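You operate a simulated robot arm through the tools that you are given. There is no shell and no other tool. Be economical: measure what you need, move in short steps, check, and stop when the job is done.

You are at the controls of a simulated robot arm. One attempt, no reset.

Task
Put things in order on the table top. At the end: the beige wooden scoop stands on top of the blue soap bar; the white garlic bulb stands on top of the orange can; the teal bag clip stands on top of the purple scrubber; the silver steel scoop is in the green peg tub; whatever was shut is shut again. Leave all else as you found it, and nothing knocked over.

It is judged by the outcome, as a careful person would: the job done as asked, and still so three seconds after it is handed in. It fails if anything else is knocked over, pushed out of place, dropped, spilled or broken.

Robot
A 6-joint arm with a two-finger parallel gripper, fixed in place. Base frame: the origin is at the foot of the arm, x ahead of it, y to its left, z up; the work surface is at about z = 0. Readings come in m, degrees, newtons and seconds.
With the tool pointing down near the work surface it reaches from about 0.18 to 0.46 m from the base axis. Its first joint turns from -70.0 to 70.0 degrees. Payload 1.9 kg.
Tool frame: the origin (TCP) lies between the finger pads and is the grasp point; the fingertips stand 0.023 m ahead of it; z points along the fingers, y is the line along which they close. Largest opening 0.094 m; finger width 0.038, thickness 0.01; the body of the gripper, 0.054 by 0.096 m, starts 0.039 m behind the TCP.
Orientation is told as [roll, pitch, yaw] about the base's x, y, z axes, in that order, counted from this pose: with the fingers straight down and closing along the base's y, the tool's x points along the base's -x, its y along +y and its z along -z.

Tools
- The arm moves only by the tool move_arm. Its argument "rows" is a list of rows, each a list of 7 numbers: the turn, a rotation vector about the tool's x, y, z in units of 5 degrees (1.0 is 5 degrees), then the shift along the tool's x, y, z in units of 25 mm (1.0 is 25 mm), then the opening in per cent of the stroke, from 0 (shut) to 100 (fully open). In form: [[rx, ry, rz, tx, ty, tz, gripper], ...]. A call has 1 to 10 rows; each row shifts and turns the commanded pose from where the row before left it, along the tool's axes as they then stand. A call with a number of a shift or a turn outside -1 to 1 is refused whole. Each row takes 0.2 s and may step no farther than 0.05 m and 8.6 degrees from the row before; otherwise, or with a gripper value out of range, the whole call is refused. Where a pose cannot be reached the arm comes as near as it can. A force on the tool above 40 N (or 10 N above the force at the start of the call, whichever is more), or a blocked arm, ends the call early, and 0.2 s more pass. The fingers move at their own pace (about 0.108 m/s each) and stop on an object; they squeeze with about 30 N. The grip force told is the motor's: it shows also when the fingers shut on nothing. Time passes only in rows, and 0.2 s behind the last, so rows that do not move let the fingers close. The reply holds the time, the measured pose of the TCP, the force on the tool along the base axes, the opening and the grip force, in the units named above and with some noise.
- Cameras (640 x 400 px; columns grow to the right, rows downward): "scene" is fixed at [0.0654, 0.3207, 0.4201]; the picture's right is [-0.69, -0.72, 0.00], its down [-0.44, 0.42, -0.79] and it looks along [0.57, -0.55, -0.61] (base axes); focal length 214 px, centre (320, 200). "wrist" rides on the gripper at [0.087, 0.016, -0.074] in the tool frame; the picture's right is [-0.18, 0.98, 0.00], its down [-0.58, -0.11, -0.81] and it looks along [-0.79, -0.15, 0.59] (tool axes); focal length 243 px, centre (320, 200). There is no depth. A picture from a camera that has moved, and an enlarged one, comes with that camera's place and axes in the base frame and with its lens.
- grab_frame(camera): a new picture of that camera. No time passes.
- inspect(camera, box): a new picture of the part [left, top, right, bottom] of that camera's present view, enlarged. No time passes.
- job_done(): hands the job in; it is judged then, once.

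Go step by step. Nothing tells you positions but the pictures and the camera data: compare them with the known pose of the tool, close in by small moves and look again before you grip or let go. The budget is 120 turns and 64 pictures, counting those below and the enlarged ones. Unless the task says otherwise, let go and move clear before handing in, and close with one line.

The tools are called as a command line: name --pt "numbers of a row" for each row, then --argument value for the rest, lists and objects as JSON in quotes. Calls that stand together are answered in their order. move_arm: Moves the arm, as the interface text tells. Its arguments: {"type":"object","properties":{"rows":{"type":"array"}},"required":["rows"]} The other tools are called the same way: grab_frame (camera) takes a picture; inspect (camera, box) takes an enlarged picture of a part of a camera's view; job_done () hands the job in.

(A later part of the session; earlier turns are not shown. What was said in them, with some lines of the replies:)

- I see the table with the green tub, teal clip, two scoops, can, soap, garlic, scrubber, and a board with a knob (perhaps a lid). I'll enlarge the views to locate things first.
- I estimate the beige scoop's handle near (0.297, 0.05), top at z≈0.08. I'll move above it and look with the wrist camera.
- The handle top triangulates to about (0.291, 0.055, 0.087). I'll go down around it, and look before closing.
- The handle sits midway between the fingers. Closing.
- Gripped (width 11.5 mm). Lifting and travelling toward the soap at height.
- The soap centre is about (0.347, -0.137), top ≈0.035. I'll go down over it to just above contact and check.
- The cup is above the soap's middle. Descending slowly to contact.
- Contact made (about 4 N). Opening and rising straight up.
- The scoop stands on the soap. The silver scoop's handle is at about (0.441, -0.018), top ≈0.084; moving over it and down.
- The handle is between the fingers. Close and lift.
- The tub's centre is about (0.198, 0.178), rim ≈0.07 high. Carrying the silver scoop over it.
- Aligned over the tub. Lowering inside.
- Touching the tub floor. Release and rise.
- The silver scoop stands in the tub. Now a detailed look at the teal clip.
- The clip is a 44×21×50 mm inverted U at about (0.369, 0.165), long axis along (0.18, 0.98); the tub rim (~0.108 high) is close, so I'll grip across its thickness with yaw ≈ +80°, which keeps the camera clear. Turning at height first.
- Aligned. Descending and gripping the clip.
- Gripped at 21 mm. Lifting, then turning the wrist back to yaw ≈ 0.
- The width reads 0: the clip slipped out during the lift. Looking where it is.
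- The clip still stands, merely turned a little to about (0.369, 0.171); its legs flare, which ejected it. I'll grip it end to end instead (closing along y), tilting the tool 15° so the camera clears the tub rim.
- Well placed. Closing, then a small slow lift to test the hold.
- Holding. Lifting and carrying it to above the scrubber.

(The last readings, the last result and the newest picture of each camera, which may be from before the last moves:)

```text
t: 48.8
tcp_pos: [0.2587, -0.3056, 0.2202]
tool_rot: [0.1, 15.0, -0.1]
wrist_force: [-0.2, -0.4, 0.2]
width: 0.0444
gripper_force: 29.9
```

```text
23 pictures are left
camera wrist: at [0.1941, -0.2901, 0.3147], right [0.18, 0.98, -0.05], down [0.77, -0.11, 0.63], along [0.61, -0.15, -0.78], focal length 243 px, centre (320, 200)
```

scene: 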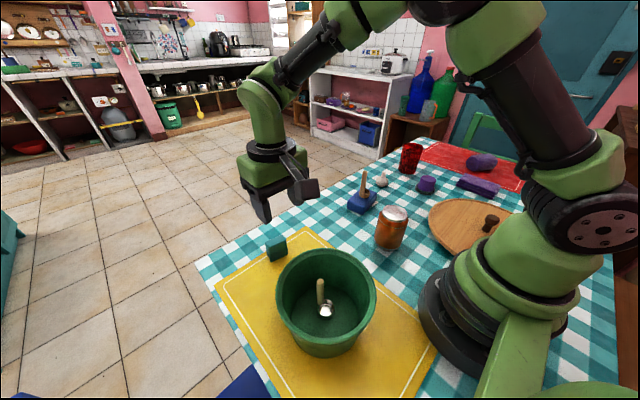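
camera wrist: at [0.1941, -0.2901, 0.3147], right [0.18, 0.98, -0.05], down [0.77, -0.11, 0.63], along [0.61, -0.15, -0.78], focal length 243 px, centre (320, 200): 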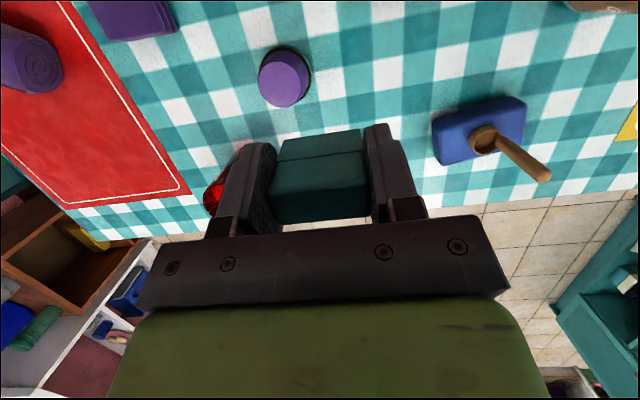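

Scrubber top is at about (0.247, -0.351, 0.047). Moving over it and down to just above.

move_arm --pt "0 0 0 0.225 -0.9 0.06 0" --pt "0 0 0 0.225 -0.9 0.06 0" --pt "0 0 0 -0.25 0 0.9 0" --pt "0 0 0 -0.25 0 0.9 0" --pt "0 0 0 -0.25 0 0.9 0" --pt "0 0 0 -0.25 0 0.9 0" --pt "0 0 0 -0.22 0 0.8 0"

inspect --camera "scene" --box '[380, 140, 476, 200]'

grab_frame --camera "wrist"

```text
t: 50.4
tcp_pos: [0.2561, -0.3507, 0.1029]
tool_rot: [0.0, 15.0, -0.1]
wrist_force: [0.3, 0.4, -0.5]
width: 0.0445
gripper_force: 30.2
out of reach, approached as far as the arm can: row 2, 3, 5
```

```text
6.67 times, centred on (428, 170) of scene
camera zoom: at [0.0654, 0.3207, 0.4201], right [-0.69, -0.72, 0.0], down [-0.44, 0.42, -0.79], along [0.57, -0.55, -0.61], focal length 1430 px, centre (-400, 400)
```

zoom: 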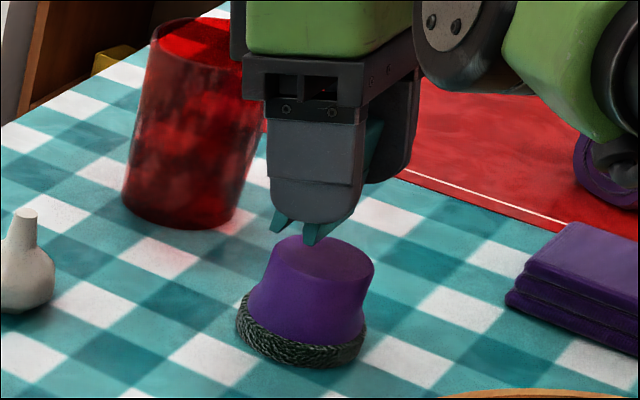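

```text
21 pictures are left
camera wrist: at [0.1919, -0.3338, 0.1975], right [0.18, 0.98, -0.05], down [0.77, -0.11, 0.63], along [0.61, -0.15, -0.78], focal length 243 px, centre (320, 200)
```

wrist: 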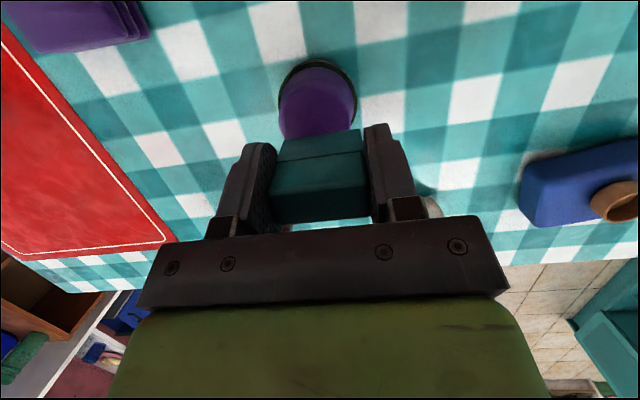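

The clip is ~6 mm too far in x; correcting, then descending slowly.

move_arm --pt "0 0 0 0.23 0.02 0.06 0" --pt "0 0 0 -0.078 0 0.29 0" --pt "0 0 0 0 0 0 0"

inspect --camera "scene" --box '[390, 150, 454, 190]'

grab_frame --camera "wrist"

```text
t: 51.2
tcp_pos: [0.2536, -0.3529, 0.0956]
tool_rot: [-0.1, 15.0, -0.1]
wrist_force: [-0.3, -1.0, 0.2]
width: 0.0441
gripper_force: 29.7
out of reach, approached as far as the arm can: row 1
```

```text
10.00 times, centred on (422, 170) of scene
camera zoom: at [0.0654, 0.3207, 0.4201], right [-0.69, -0.72, 0.0], down [-0.44, 0.42, -0.79], along [0.57, -0.55, -0.61], focal length 2145 px, centre (-700, 500)
```

zoom: 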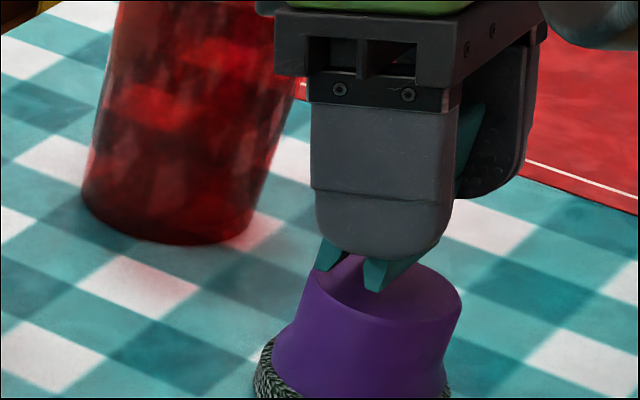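

```text
19 pictures are left
camera wrist: at [0.1878, -0.3373, 0.1894], right [0.18, 0.98, -0.05], down [0.77, -0.11, 0.63], along [0.61, -0.15, -0.78], focal length 243 px, centre (320, 200)
```

wrist: 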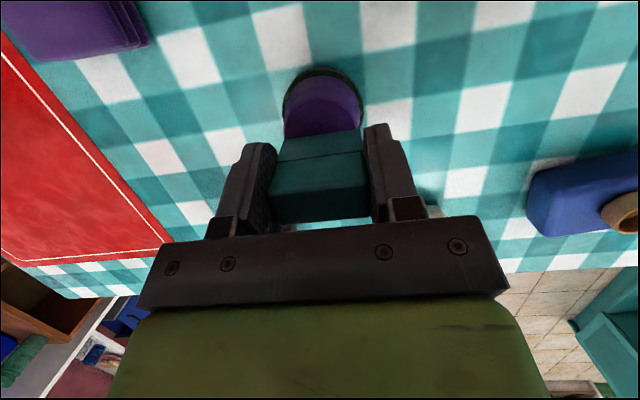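

Shifting about 4 mm back toward the centre, then down in small steps.

move_arm --pt "0 0 0 0.135 0.16 0.036 0" --pt "0 0 0 -0.04 0 0.15 0" --pt "0 0 0 0 0 0 0"

inspect --camera "scene" --box '[390, 150, 454, 190]'

```text
t: 52.0
tcp_pos: [0.2532, -0.3537, 0.091]
tool_rot: [0.0, 15.1, 0.0]
wrist_force: [0.5, -0.8, 0.3]
width: 0.044
gripper_force: 30.1
out of reach, approached as far as the arm can: row 1
```

```text
10.00 times, centred on (422, 170) of scene
camera zoom: at [0.0654, 0.3207, 0.4201], right [-0.69, -0.72, 0.0], down [-0.44, 0.42, -0.79], along [0.57, -0.55, -0.61], focal length 2145 px, centre (-700, 500)
```

zoom: 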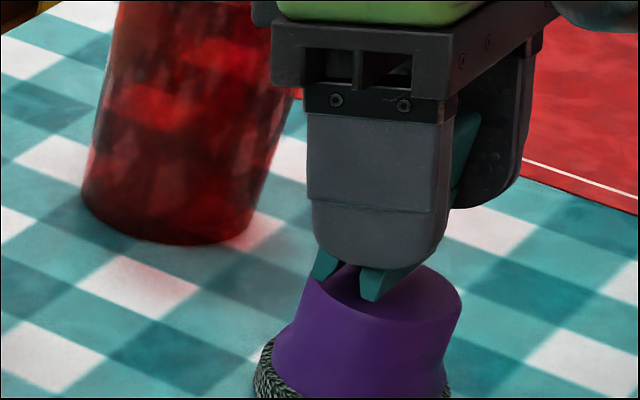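

The arm is at a joint limit in this heading. I'll rise a little, turn the yaw by −20° (still vertical clip), and re-centre.

move_arm --pt "0 0 0 0.104 0 -0.386 0" --pt "-0.259 0 0.966 0 0 0 0" --pt "-0.259 0 0.966 0 0 0 0" --pt "-0.259 0 0.966 0 0 0 0" --pt "-0.259 0 0.966 0 0 0 0" --pt "0 0 0 0 0 0 0"

```text
t: 53.4
tcp_pos: [0.2511, -0.3453, 0.1005]
tool_rot: [-0.1, 15.0, -20.2]
wrist_force: [-0.7, -0.2, 0.1]
width: 0.0444
gripper_force: 29.9
out of reach, approached as far as the arm can: row 3, 5
```

move_arm --pt "0 0 0 -0.02 -0.18 0 0" --pt "0 0 0 0 0 0 0"

inspect --camera "scene" --box '[390, 150, 454, 190]'

```text
t: 54.0
tcp_pos: [0.2488, -0.3452, 0.1008]
tool_rot: [0.1, 15.0, -20.1]
wrist_force: [0.4, 0.0, -0.7]
width: 0.0445
gripper_force: 30.0
out of reach, approached as far as the arm can: row 1
```

```text
10.00 times, centred on (422, 170) of scene
camera zoom: at [0.0654, 0.3207, 0.4201], right [-0.69, -0.72, 0.0], down [-0.44, 0.42, -0.79], along [0.57, -0.55, -0.61], focal length 2145 px, centre (-700, 500)
```

zoom: 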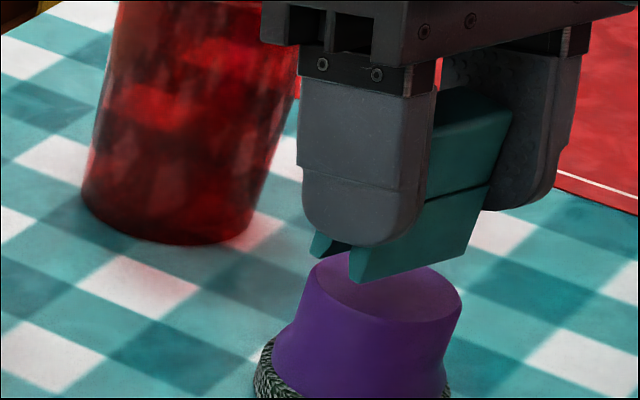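

By the picture the clip is now centred over the scrubber's top. Descending in small steps until contact.

move_arm --pt "0 0 0 -0.062 0 0.232 0" --pt "0 0 0 -0.042 0 0.155 0" --pt "0 0 0 0 0 0 0"

inspect --camera "scene" --box '[390, 150, 454, 190]'

```text
t: 54.8
tcp_pos: [0.2477, -0.346, 0.0895]
tool_rot: [0.0, 15.0, -20.1]
wrist_force: [0.1, 0.1, -1.2]
width: 0.0442
gripper_force: 30.0
```

```text
10.00 times, centred on (422, 170) of scene
camera zoom: at [0.0654, 0.3207, 0.4201], right [-0.69, -0.72, 0.0], down [-0.44, 0.42, -0.79], along [0.57, -0.55, -0.61], focal length 2145 px, centre (-700, 500)
```

zoom: 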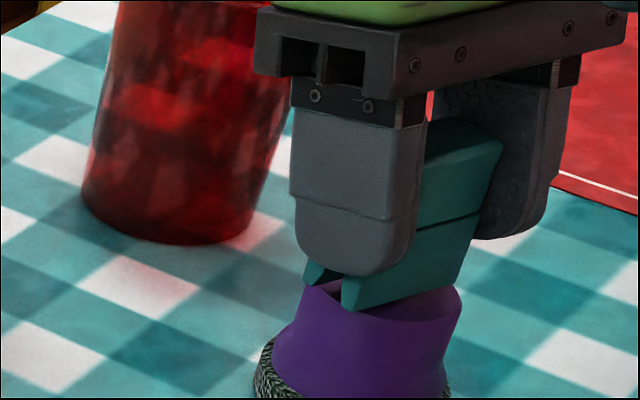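

move_arm --pt "0 0 0 -0.1 -0.05 -0.03 0" --pt "0 0 0 -0.02 0 0.08 0" --pt "0 0 0 0 0 0 0"

move_arm --pt "0 0 0 -0.016 0 0.06 0" --pt "0 0 0 0 0 0 0"

inspect --camera "scene" --box '[390, 150, 454, 190]'

```text
t: 55.6
tcp_pos: [0.2472, -0.3454, 0.0907]
tool_rot: [0.0, 15.0, -20.0]
wrist_force: [-0.4, -0.2, -1.4]
width: 0.0444
gripper_force: 29.6
out of reach, approached as far as the arm can: row 2
```

```text
t: 56.2
tcp_pos: [0.2488, -0.3458, 0.0887]
tool_rot: [0.0, 14.9, -20.1]
wrist_force: [0.7, -0.8, -1.3]
width: 0.0444
gripper_force: 30.0
```

```text
10.00 times, centred on (422, 170) of scene
camera zoom: at [0.0654, 0.3207, 0.4201], right [-0.69, -0.72, 0.0], down [-0.44, 0.42, -0.79], along [0.57, -0.55, -0.61], focal length 2145 px, centre (-700, 500)
```

zoom: 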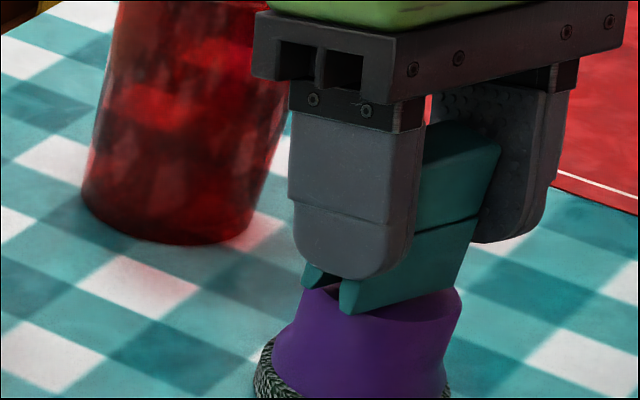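

Turning yaw 10° back gains reach for the last few millimetres of centring.

move_arm --pt "0 0 0 0.02 0 -0.08 0" --pt "0.259 0 -0.966 0 0 0 0" --pt "0.259 0 -0.966 0 0 0 0" --pt "0 0 0 -0.065 -0.15 -0.02 0" --pt "0 0 0 0 0 0 0"

inspect --camera "scene" --box '[390, 150, 454, 190]'

```text
t: 57.4
tcp_pos: [0.2489, -0.3503, 0.0903]
tool_rot: [-0.1, 14.9, -10.1]
wrist_force: [-0.6, 0.0, 0.5]
width: 0.0442
gripper_force: 29.9
```

```text
10.00 times, centred on (422, 170) of scene
camera zoom: at [0.0654, 0.3207, 0.4201], right [-0.69, -0.72, 0.0], down [-0.44, 0.42, -0.79], along [0.57, -0.55, -0.61], focal length 2145 px, centre (-700, 500)
```

zoom: 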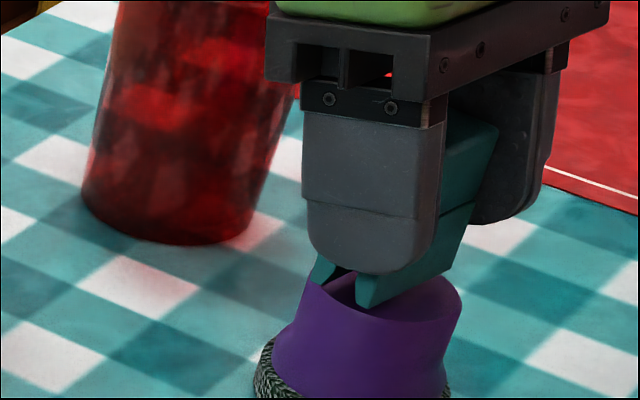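

Well centred now at (0.249, -0.350). Descending to contact.

move_arm --pt "0 0 0 -0.03 0 0.115 0" --pt "0 0 0 0 0 0 0"

move_arm --pt "0 0 0 -0.02 0 0.077 0" --pt "0 0 0 0 0 0 0"

```text
t: 58.0
tcp_pos: [0.2485, -0.349, 0.0869]
tool_rot: [0.0, 15.1, -10.1]
wrist_force: [-0.4, -0.5, -0.2]
width: 0.0446
gripper_force: 30.8
```

```text
t: 58.6
tcp_pos: [0.2484, -0.3513, 0.085]
tool_rot: [0.0, 15.0, -10.1]
wrist_force: [0.2, 0.7, 0.8]
width: 0.0443
gripper_force: 30.5
```

move_arm --pt "0 0 0 -0.016 0 0.06 0" --pt "0 0 0 0 0 0 0"

inspect --camera "scene" --box '[390, 150, 454, 190]'

```text
t: 59.2
tcp_pos: [0.2482, -0.3508, 0.0859]
tool_rot: [-0.1, 14.7, -10.1]
wrist_force: [-3.2, 0.9, 16.7]
width: 0.0443
gripper_force: 30.1
```

```text
10.00 times, centred on (422, 170) of scene
camera zoom: at [0.0654, 0.3207, 0.4201], right [-0.69, -0.72, 0.0], down [-0.44, 0.42, -0.79], along [0.57, -0.55, -0.61], focal length 2145 px, centre (-700, 500)
```

zoom: 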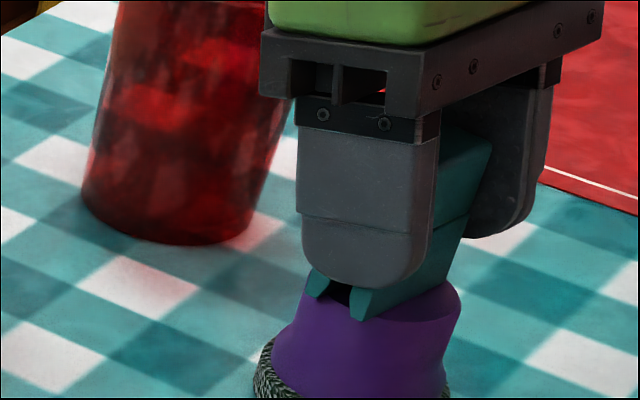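

Firm contact. Easing off a hair, opening, and rising straight up.

move_arm --pt "0 0 0 0.01 0 -0.035 0" --pt "0 0 0 0 0 0 55" --pt "0 0 0 0 0 0 70" --pt "0 0 0 0 0 0 70" --pt "0 0 0 0.1 0 -0.386 70" --pt "0 0 0 0.2 0 -0.77 70" --pt "0 0 0 0.2 0 -0.77 70" --pt "0 0 0 0.2 0 -0.77 70" --pt "0 0 0 0.2 0 -0.77 70"

inspect --camera "scene" --box '[350, 130, 478, 260]'

```text
t: 61.2
tcp_pos: [0.2484, -0.3477, 0.1727]
tool_rot: [0.0, 15.1, -10.2]
wrist_force: [-1.9, -0.3, 0.4]
width: 0.0656
gripper_force: 0.0
out of reach, approached as far as the arm can: row 9
```

```text
3.08 times, centred on (414, 195) of scene
camera zoom: at [0.0654, 0.3207, 0.4201], right [-0.69, -0.72, 0.0], down [-0.44, 0.42, -0.79], along [0.57, -0.55, -0.61], focal length 660 px, centre (31, 215)
```

zoom: 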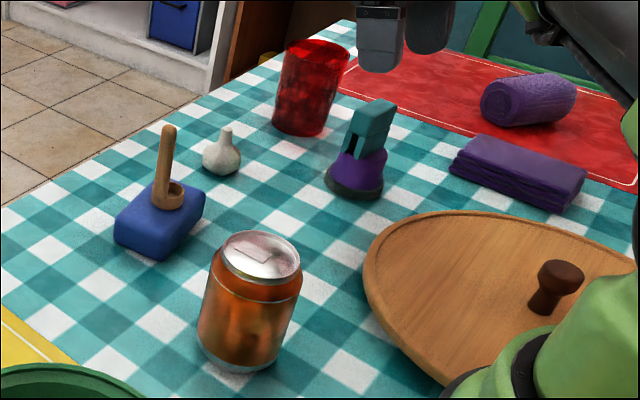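

The clip stands on the scrubber. Next, the garlic near (0.366, -0.27): untilting and moving above it.

move_arm --pt "0 -1 0 0 0 0 80" --pt "0 -1 0 0 0 0 80" --pt "0 -1 0 0 0 0 80" --pt "0 0 0 -0.82 0.78 0 80" --pt "0 0 0 -0.82 0.78 0 80" --pt "0 0 0 -0.82 0.78 0 80" --pt "0 0 0 -0.82 0.78 0 80" --pt "0 0 0 -0.82 0.78 0 80" --pt "0 0 0 0 0 0 80"

grab_frame --camera "wrist"

```text
t: 63.2
tcp_pos: [0.3673, -0.2682, 0.1719]
tool_rot: [0.1, 0.0, -10.1]
wrist_force: [0.5, -0.4, 0.0]
width: 0.0753
gripper_force: 0.0
```

```text
11 pictures are left
camera wrist: at [0.2847, -0.2376, 0.2472], right [0.35, 0.94, 0.0], down [0.55, -0.21, 0.81], along [0.75, -0.28, -0.59], focal length 243 px, centre (320, 200)
```

wrist: 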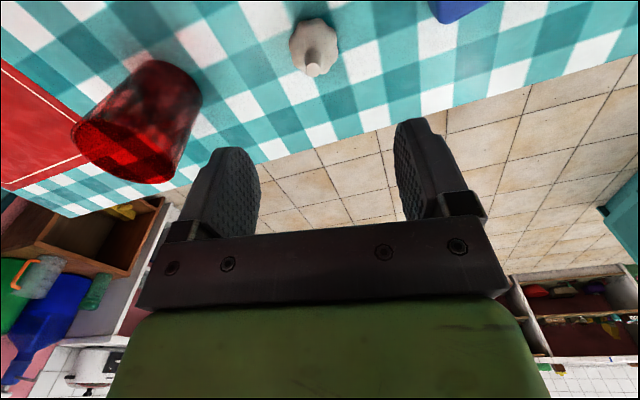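

Garlic centre ≈ (0.366, -0.271). Descending around it, then a look.

move_arm --pt "0 0 0 0.02 -0.12 0.8 80" --pt "0 0 0 0 0 0.9 80" --pt "0 0 0 0 0 0.9 80" --pt "0 0 0 0 0 0.9 80" --pt "0 0 0 0 0 0.9 80" --pt "0 0 0 0 0 0.9 80" --pt "0 0 0 0 0 0.45 80" --pt "0 0 0 0 0 0 80"

grab_frame --camera "wrist"

```text
t: 65.0
tcp_pos: [0.3654, -0.2722, 0.0285]
tool_rot: [0.0, -0.1, -10.0]
wrist_force: [0.5, 0.7, 0.4]
width: 0.0753
gripper_force: 0.0
```

```text
10 pictures are left
camera wrist: at [0.2824, -0.2408, 0.1033], right [0.35, 0.94, 0.0], down [0.55, -0.21, 0.81], along [0.76, -0.28, -0.59], focal length 243 px, centre (320, 200)
```

wrist: 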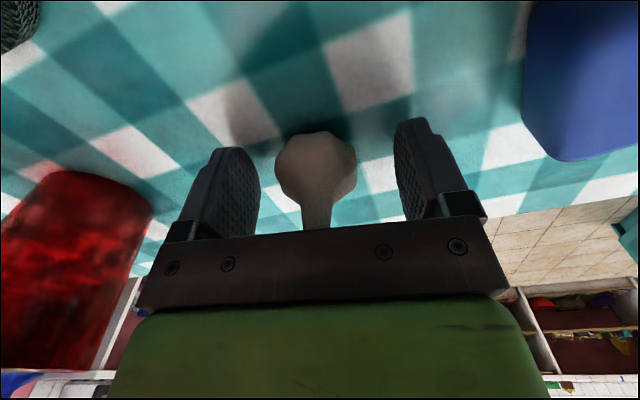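

Centred. Closing and a slow lift to test.

move_arm --pt "0 0 0 0 -0.04 0.06 80" --pt "0 0 0 0 0 0 0" --pt "0 0 0 0 0 0 0" --pt "0 0 0 0 0 0 0" --pt "0 0 0 0 0 -0.15 0" --pt "0 0 0 0 0 -0.3 0" --pt "0 0 0 0 0 -0.3 0"

move_arm --pt "0 0 0 0 0 -0.6 0" --pt "0 0 0 0 0 -0.8 0" --pt "0 0 0 0 0 -0.8 0" --pt "0 0 0 0 0 -0.8 0" --pt "0 0 0 0 0 -0.8 0" --pt "0 0 0 0 0 -0.8 0" --pt "0 0 0 0 0 -0.8 0" --pt "0 0 0 0 0 -0.8 0"

```text
t: 66.6
tcp_pos: [0.3658, -0.2728, 0.0475]
tool_rot: [-0.1, -0.1, -10.1]
wrist_force: [0.1, 0.0, -0.8]
width: 0.0372
gripper_force: 30.0
```

```text
t: 68.4
tcp_pos: [0.364, -0.2697, 0.2012]
tool_rot: [-0.1, -0.1, -10.1]
wrist_force: [0.0, -0.2, -0.6]
width: 0.0372
gripper_force: 30.5
out of reach, approached as far as the arm can: row 8
```

Held. Carrying the garlic to above the can at about (0.209, -0.059), top ≈0.099.

move_arm --pt "0 0 0 0.84 0.803 0 0" --pt "0 0 0 0.84 0.803 0 0" --pt "0 0 0 0.84 0.803 0 0" --pt "0 0 0 0.84 0.803 0 0" --pt "0 0 0 0.84 0.803 0 0" --pt "0 0 0 0.84 0.803 0 0" --pt "0 0 0 0.84 0.803 0 0" --pt "0 0 0 0.84 0.803 0 0" --pt "0 0 0 0.84 0.803 0 0" --pt "0 0 0 0 0 0 0"

grab_frame --camera "wrist"

inspect --camera "scene" --box '[336, 160, 464, 260]'

```text
t: 70.6
tcp_pos: [0.2083, -0.0578, 0.1987]
tool_rot: [0.0, -0.1, -10.0]
wrist_force: [-0.5, 0.0, -1.3]
width: 0.0373
gripper_force: 29.9
```

```text
9 pictures are left
camera wrist: at [0.1258, -0.0268, 0.2742], right [0.35, 0.94, 0.0], down [0.55, -0.21, 0.81], along [0.75, -0.28, -0.59], focal length 243 px, centre (320, 200)
```

wrist: 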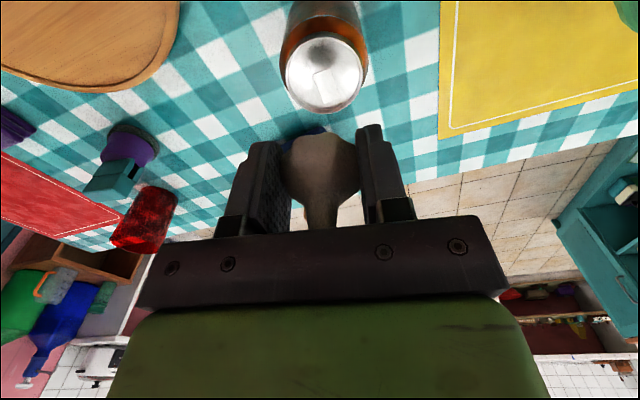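

```text
4.00 times, centred on (400, 210) of scene
camera zoom: at [0.0654, 0.3207, 0.4201], right [-0.69, -0.72, 0.0], down [-0.44, 0.42, -0.79], along [0.57, -0.55, -0.61], focal length 858 px, centre (0, 160)
```

zoom: 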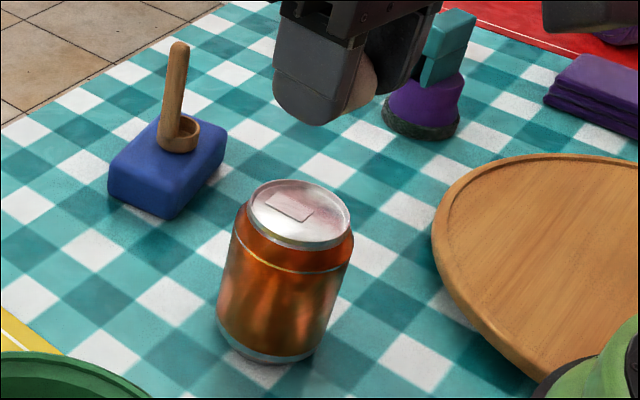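

Can top refined to about (0.212, -0.057, ~0.095). Lowering to just above.

move_arm --pt "0 0 0 -0.13 0.04 0.6 0" --pt "0 0 0 0 0 0.7 0" --pt "0 0 0 0 0 0.7 0" --pt "0 0 0 0 0 0.6 0" --pt "0 0 0 0 0 0 0"

inspect --camera "scene" --box '[352, 170, 432, 220]'

grab_frame --camera "wrist"

```text
t: 71.8
tcp_pos: [0.2115, -0.0572, 0.1344]
tool_rot: [0.0, 0.0, -10.1]
wrist_force: [1.2, 0.1, -1.0]
width: 0.0374
gripper_force: 29.8
```

```text
8.00 times, centred on (392, 195) of scene
camera zoom: at [0.0654, 0.3207, 0.4201], right [-0.69, -0.72, 0.0], down [-0.44, 0.42, -0.79], along [0.57, -0.55, -0.61], focal length 1716 px, centre (-256, 240)
```

zoom: 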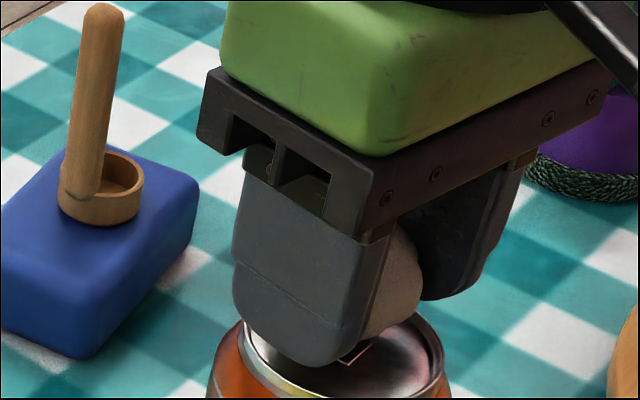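

```text
6 pictures are left
camera wrist: at [0.1294, -0.0271, 0.2088], right [0.35, 0.94, 0.0], down [0.55, -0.21, 0.81], along [0.75, -0.28, -0.59], focal length 243 px, centre (320, 200)
```

wrist: 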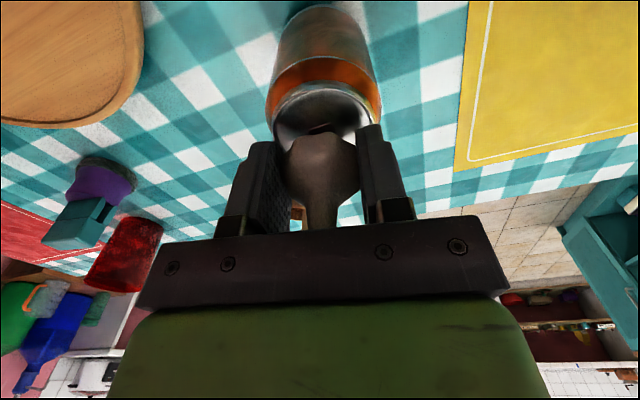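

Aligned. Stepping down to contact.

move_arm --pt "0 0 0 0 0 0.16 0" --pt "0 0 0 0 0 0.08 0" --pt "0 0 0 0 0 0 0"

move_arm --pt "0 0 0 0 0 0.08 0" --pt "0 0 0 0 0 0 0"

```text
t: 72.6
tcp_pos: [0.2136, -0.0574, 0.1284]
tool_rot: [0.1, -0.1, -10.1]
wrist_force: [1.0, 0.6, 24.8]
width: 0.0375
gripper_force: 30.2
```

```text
t: 73.0
tcp_pos: [0.2133, -0.0585, 0.1279]
tool_rot: [-0.1, -0.1, -10.1]
wrist_force: [-2.1, 0.4, 17.4]
width: 0.0371
gripper_force: 30.1
stopped in row 2: the force on the tool passed its limit (the readings are from after the stop); the commanded pose is now the measured one
```

Contact. Easing off and checking the picture.

move_arm --pt "0 0 0 0 0 -0.02 0" --pt "0 0 0 0 0 0 0"

inspect --camera "scene" --box '[368, 186, 420, 220]'

```text
t: 73.7
tcp_pos: [0.2131, -0.059, 0.1274]
tool_rot: [0.0, -0.1, -10.1]
wrist_force: [-0.7, 1.0, 14.6]
width: 0.0373
gripper_force: 29.6
```

```text
11.76 times, centred on (394, 203) of scene
camera zoom: at [0.0654, 0.3207, 0.4201], right [-0.69, -0.72, 0.0], down [-0.44, 0.42, -0.79], along [0.57, -0.55, -0.61], focal length 2523 px, centre (-551, 165)
```

zoom: 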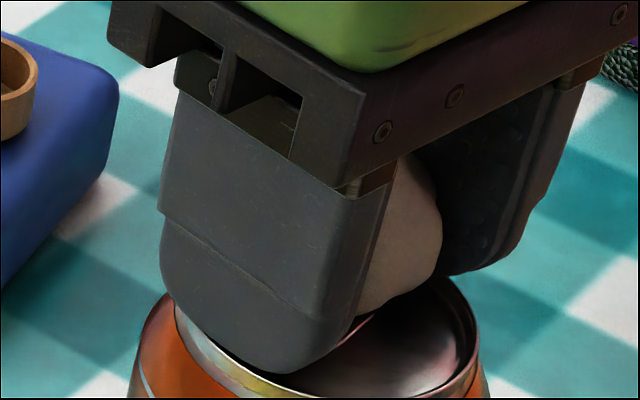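

The garlic seems a few mm off the lid centre (towards right in the picture). Lifting 4 mm, shifting ~4 mm, and setting down again.

move_arm --pt "0 0 0 0 0 -0.16 0" --pt "0 0 0 -0.1 0.14 0 0" --pt "0 0 0 0 0 0 0"

move_arm --pt "0 0 0 0 0 0.08 0" --pt "0 0 0 0 0 0 0"

move_arm --pt "0 0 0 0 0 0.04 0" --pt "0 0 0 0 0 0 0"

```text
t: 74.5
tcp_pos: [0.2175, -0.0538, 0.1322]
tool_rot: [-0.1, -0.1, -10.1]
wrist_force: [-0.3, -0.5, 0.4]
width: 0.0372
gripper_force: 30.4
```

```text
t: 75.0
tcp_pos: [0.217, -0.0551, 0.1292]
tool_rot: [0.0, -0.1, -10.0]
wrist_force: [0.0, 0.0, -0.3]
width: 0.0373
gripper_force: 30.1
```

```text
t: 75.7
tcp_pos: [0.2164, -0.0554, 0.1278]
tool_rot: [0.0, 0.0, -10.1]
wrist_force: [1.1, 0.6, -0.3]
width: 0.0374
gripper_force: 30.0
```

move_arm --pt "0 0 0 0 0 0.05 0" --pt "0 0 0 0 0 0 0"

inspect --camera "scene" --box '[368, 186, 420, 220]'

```text
t: 76.2
tcp_pos: [0.2173, -0.0552, 0.1275]
tool_rot: [0.1, -0.2, -10.1]
wrist_force: [0.5, 0.1, 11.8]
width: 0.0372
gripper_force: 29.9
```

```text
11.76 times, centred on (394, 203) of scene
camera zoom: at [0.0654, 0.3207, 0.4201], right [-0.69, -0.72, 0.0], down [-0.44, 0.42, -0.79], along [0.57, -0.55, -0.61], focal length 2523 px, centre (-551, 165)
```

zoom: 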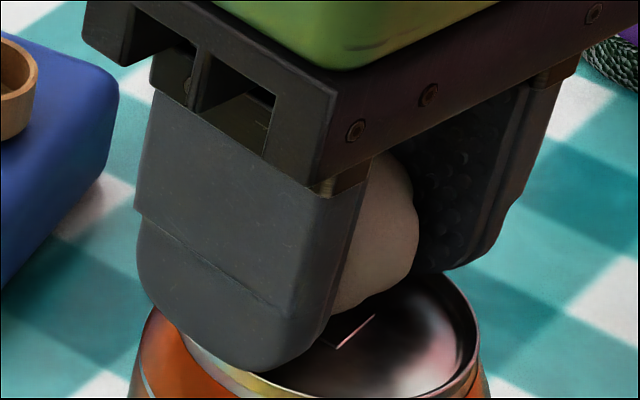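

Re-computing with the silhouettes, the lid centre is about (0.211, -0.055), so I'm ~6 mm too far in x now. Correcting only in x.

move_arm --pt "0 0 0 0 0 -0.16 0" --pt "0 0 0 0.236 -0.04 0 0" --pt "0 0 0 0 0 0 0"

move_arm --pt "0 0 0 0 0 0.11 0" --pt "0 0 0 0 0 0 0"

move_arm --pt "0 0 0 0 0 0.04 0" --pt "0 0 0 0 0 0 0"

```text
t: 77.0
tcp_pos: [0.2106, -0.057, 0.1317]
tool_rot: [0.0, -0.1, -10.0]
wrist_force: [0.0, 1.0, -0.6]
width: 0.0373
gripper_force: 30.5
```

```text
t: 77.7
tcp_pos: [0.2104, -0.0555, 0.1284]
tool_rot: [-0.1, -0.1, -10.0]
wrist_force: [-0.3, 0.2, 0.4]
width: 0.0373
gripper_force: 29.6
```

```text
t: 78.2
tcp_pos: [0.2111, -0.0554, 0.1275]
tool_rot: [0.1, -0.1, -10.1]
wrist_force: [0.0, -0.3, 3.2]
width: 0.0375
gripper_force: 29.8
```

Light contact (≈3 N). Releasing: a small opening, a small rise, then wider and up.

move_arm --pt "0 0 0 0 0 0 47" --pt "0 0 0 0 0 0 47" --pt "0 0 0 0 0 -0.2 47" --pt "0 0 0 0 0 0 60" --pt "0 0 0 0 0 0 60" --pt "0 0 0 0 0 -0.4 60" --pt "0 0 0 0 0 -0.8 60" --pt "0 0 0 0 0 -0.8 60" --pt "0 0 0 0 0 -0.8 60"

grab_frame --camera "scene"

```text
t: 80.2
tcp_pos: [0.2107, -0.057, 0.2028]
tool_rot: [0.0, -0.1, -10.2]
wrist_force: [-0.6, 1.6, -0.6]
width: 0.0564
gripper_force: 0.1
```

```text
3 pictures are left
```

scene: 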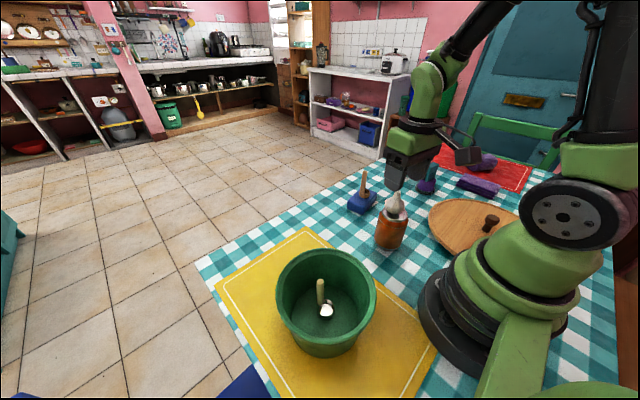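

The garlic stands on the can. Moving clear and checking everything once more.

move_arm --pt "0 0 0 0 0 -0.9 60" --pt "0 0 0 0 0 -0.9 60" --pt "0 0 0 0 0 -0.9 60" --pt "0 0 0 0 0 -0.9 60" --pt "0 0 0 0 0 0 60"

inspect --camera "scene" --box '[330, 140, 480, 256]'

```text
t: 81.5
tcp_pos: [0.2094, -0.057, 0.293]
tool_rot: [0.1, -0.1, -10.0]
wrist_force: [0.8, -0.8, 0.4]
width: 0.0563
gripper_force: 0.1
```

```text
3.45 times, centred on (405, 198) of scene
camera zoom: at [0.0654, 0.3207, 0.4201], right [-0.69, -0.72, 0.0], down [-0.44, 0.42, -0.79], along [0.57, -0.55, -0.61], focal length 740 px, centre (27, 207)
```

zoom: 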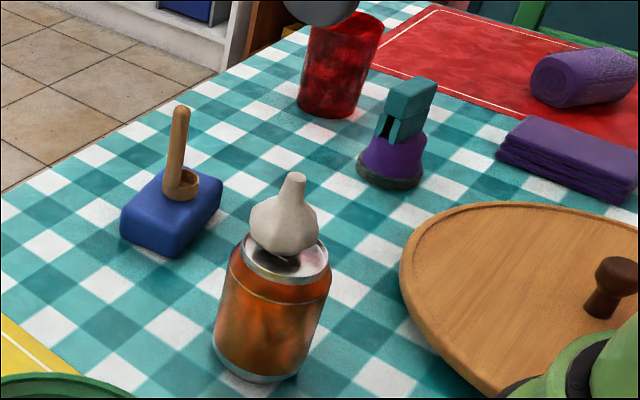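

All four are in place: the wooden scoop on the soap, the garlic upright on the can, the clip on the scrubber and the steel scoop in the tub. The gripper is clear, nothing was opened, and nothing else looks disturbed, so I'm handing in.

job_done

```text
The job is handed in.
```

The job is handed in: the last pictures show the wooden scoop on the soap, the garlic on the can, the clip on the scrubber and the steel scoop in the tub. The clip slipped out of the grip once but stayed upright.
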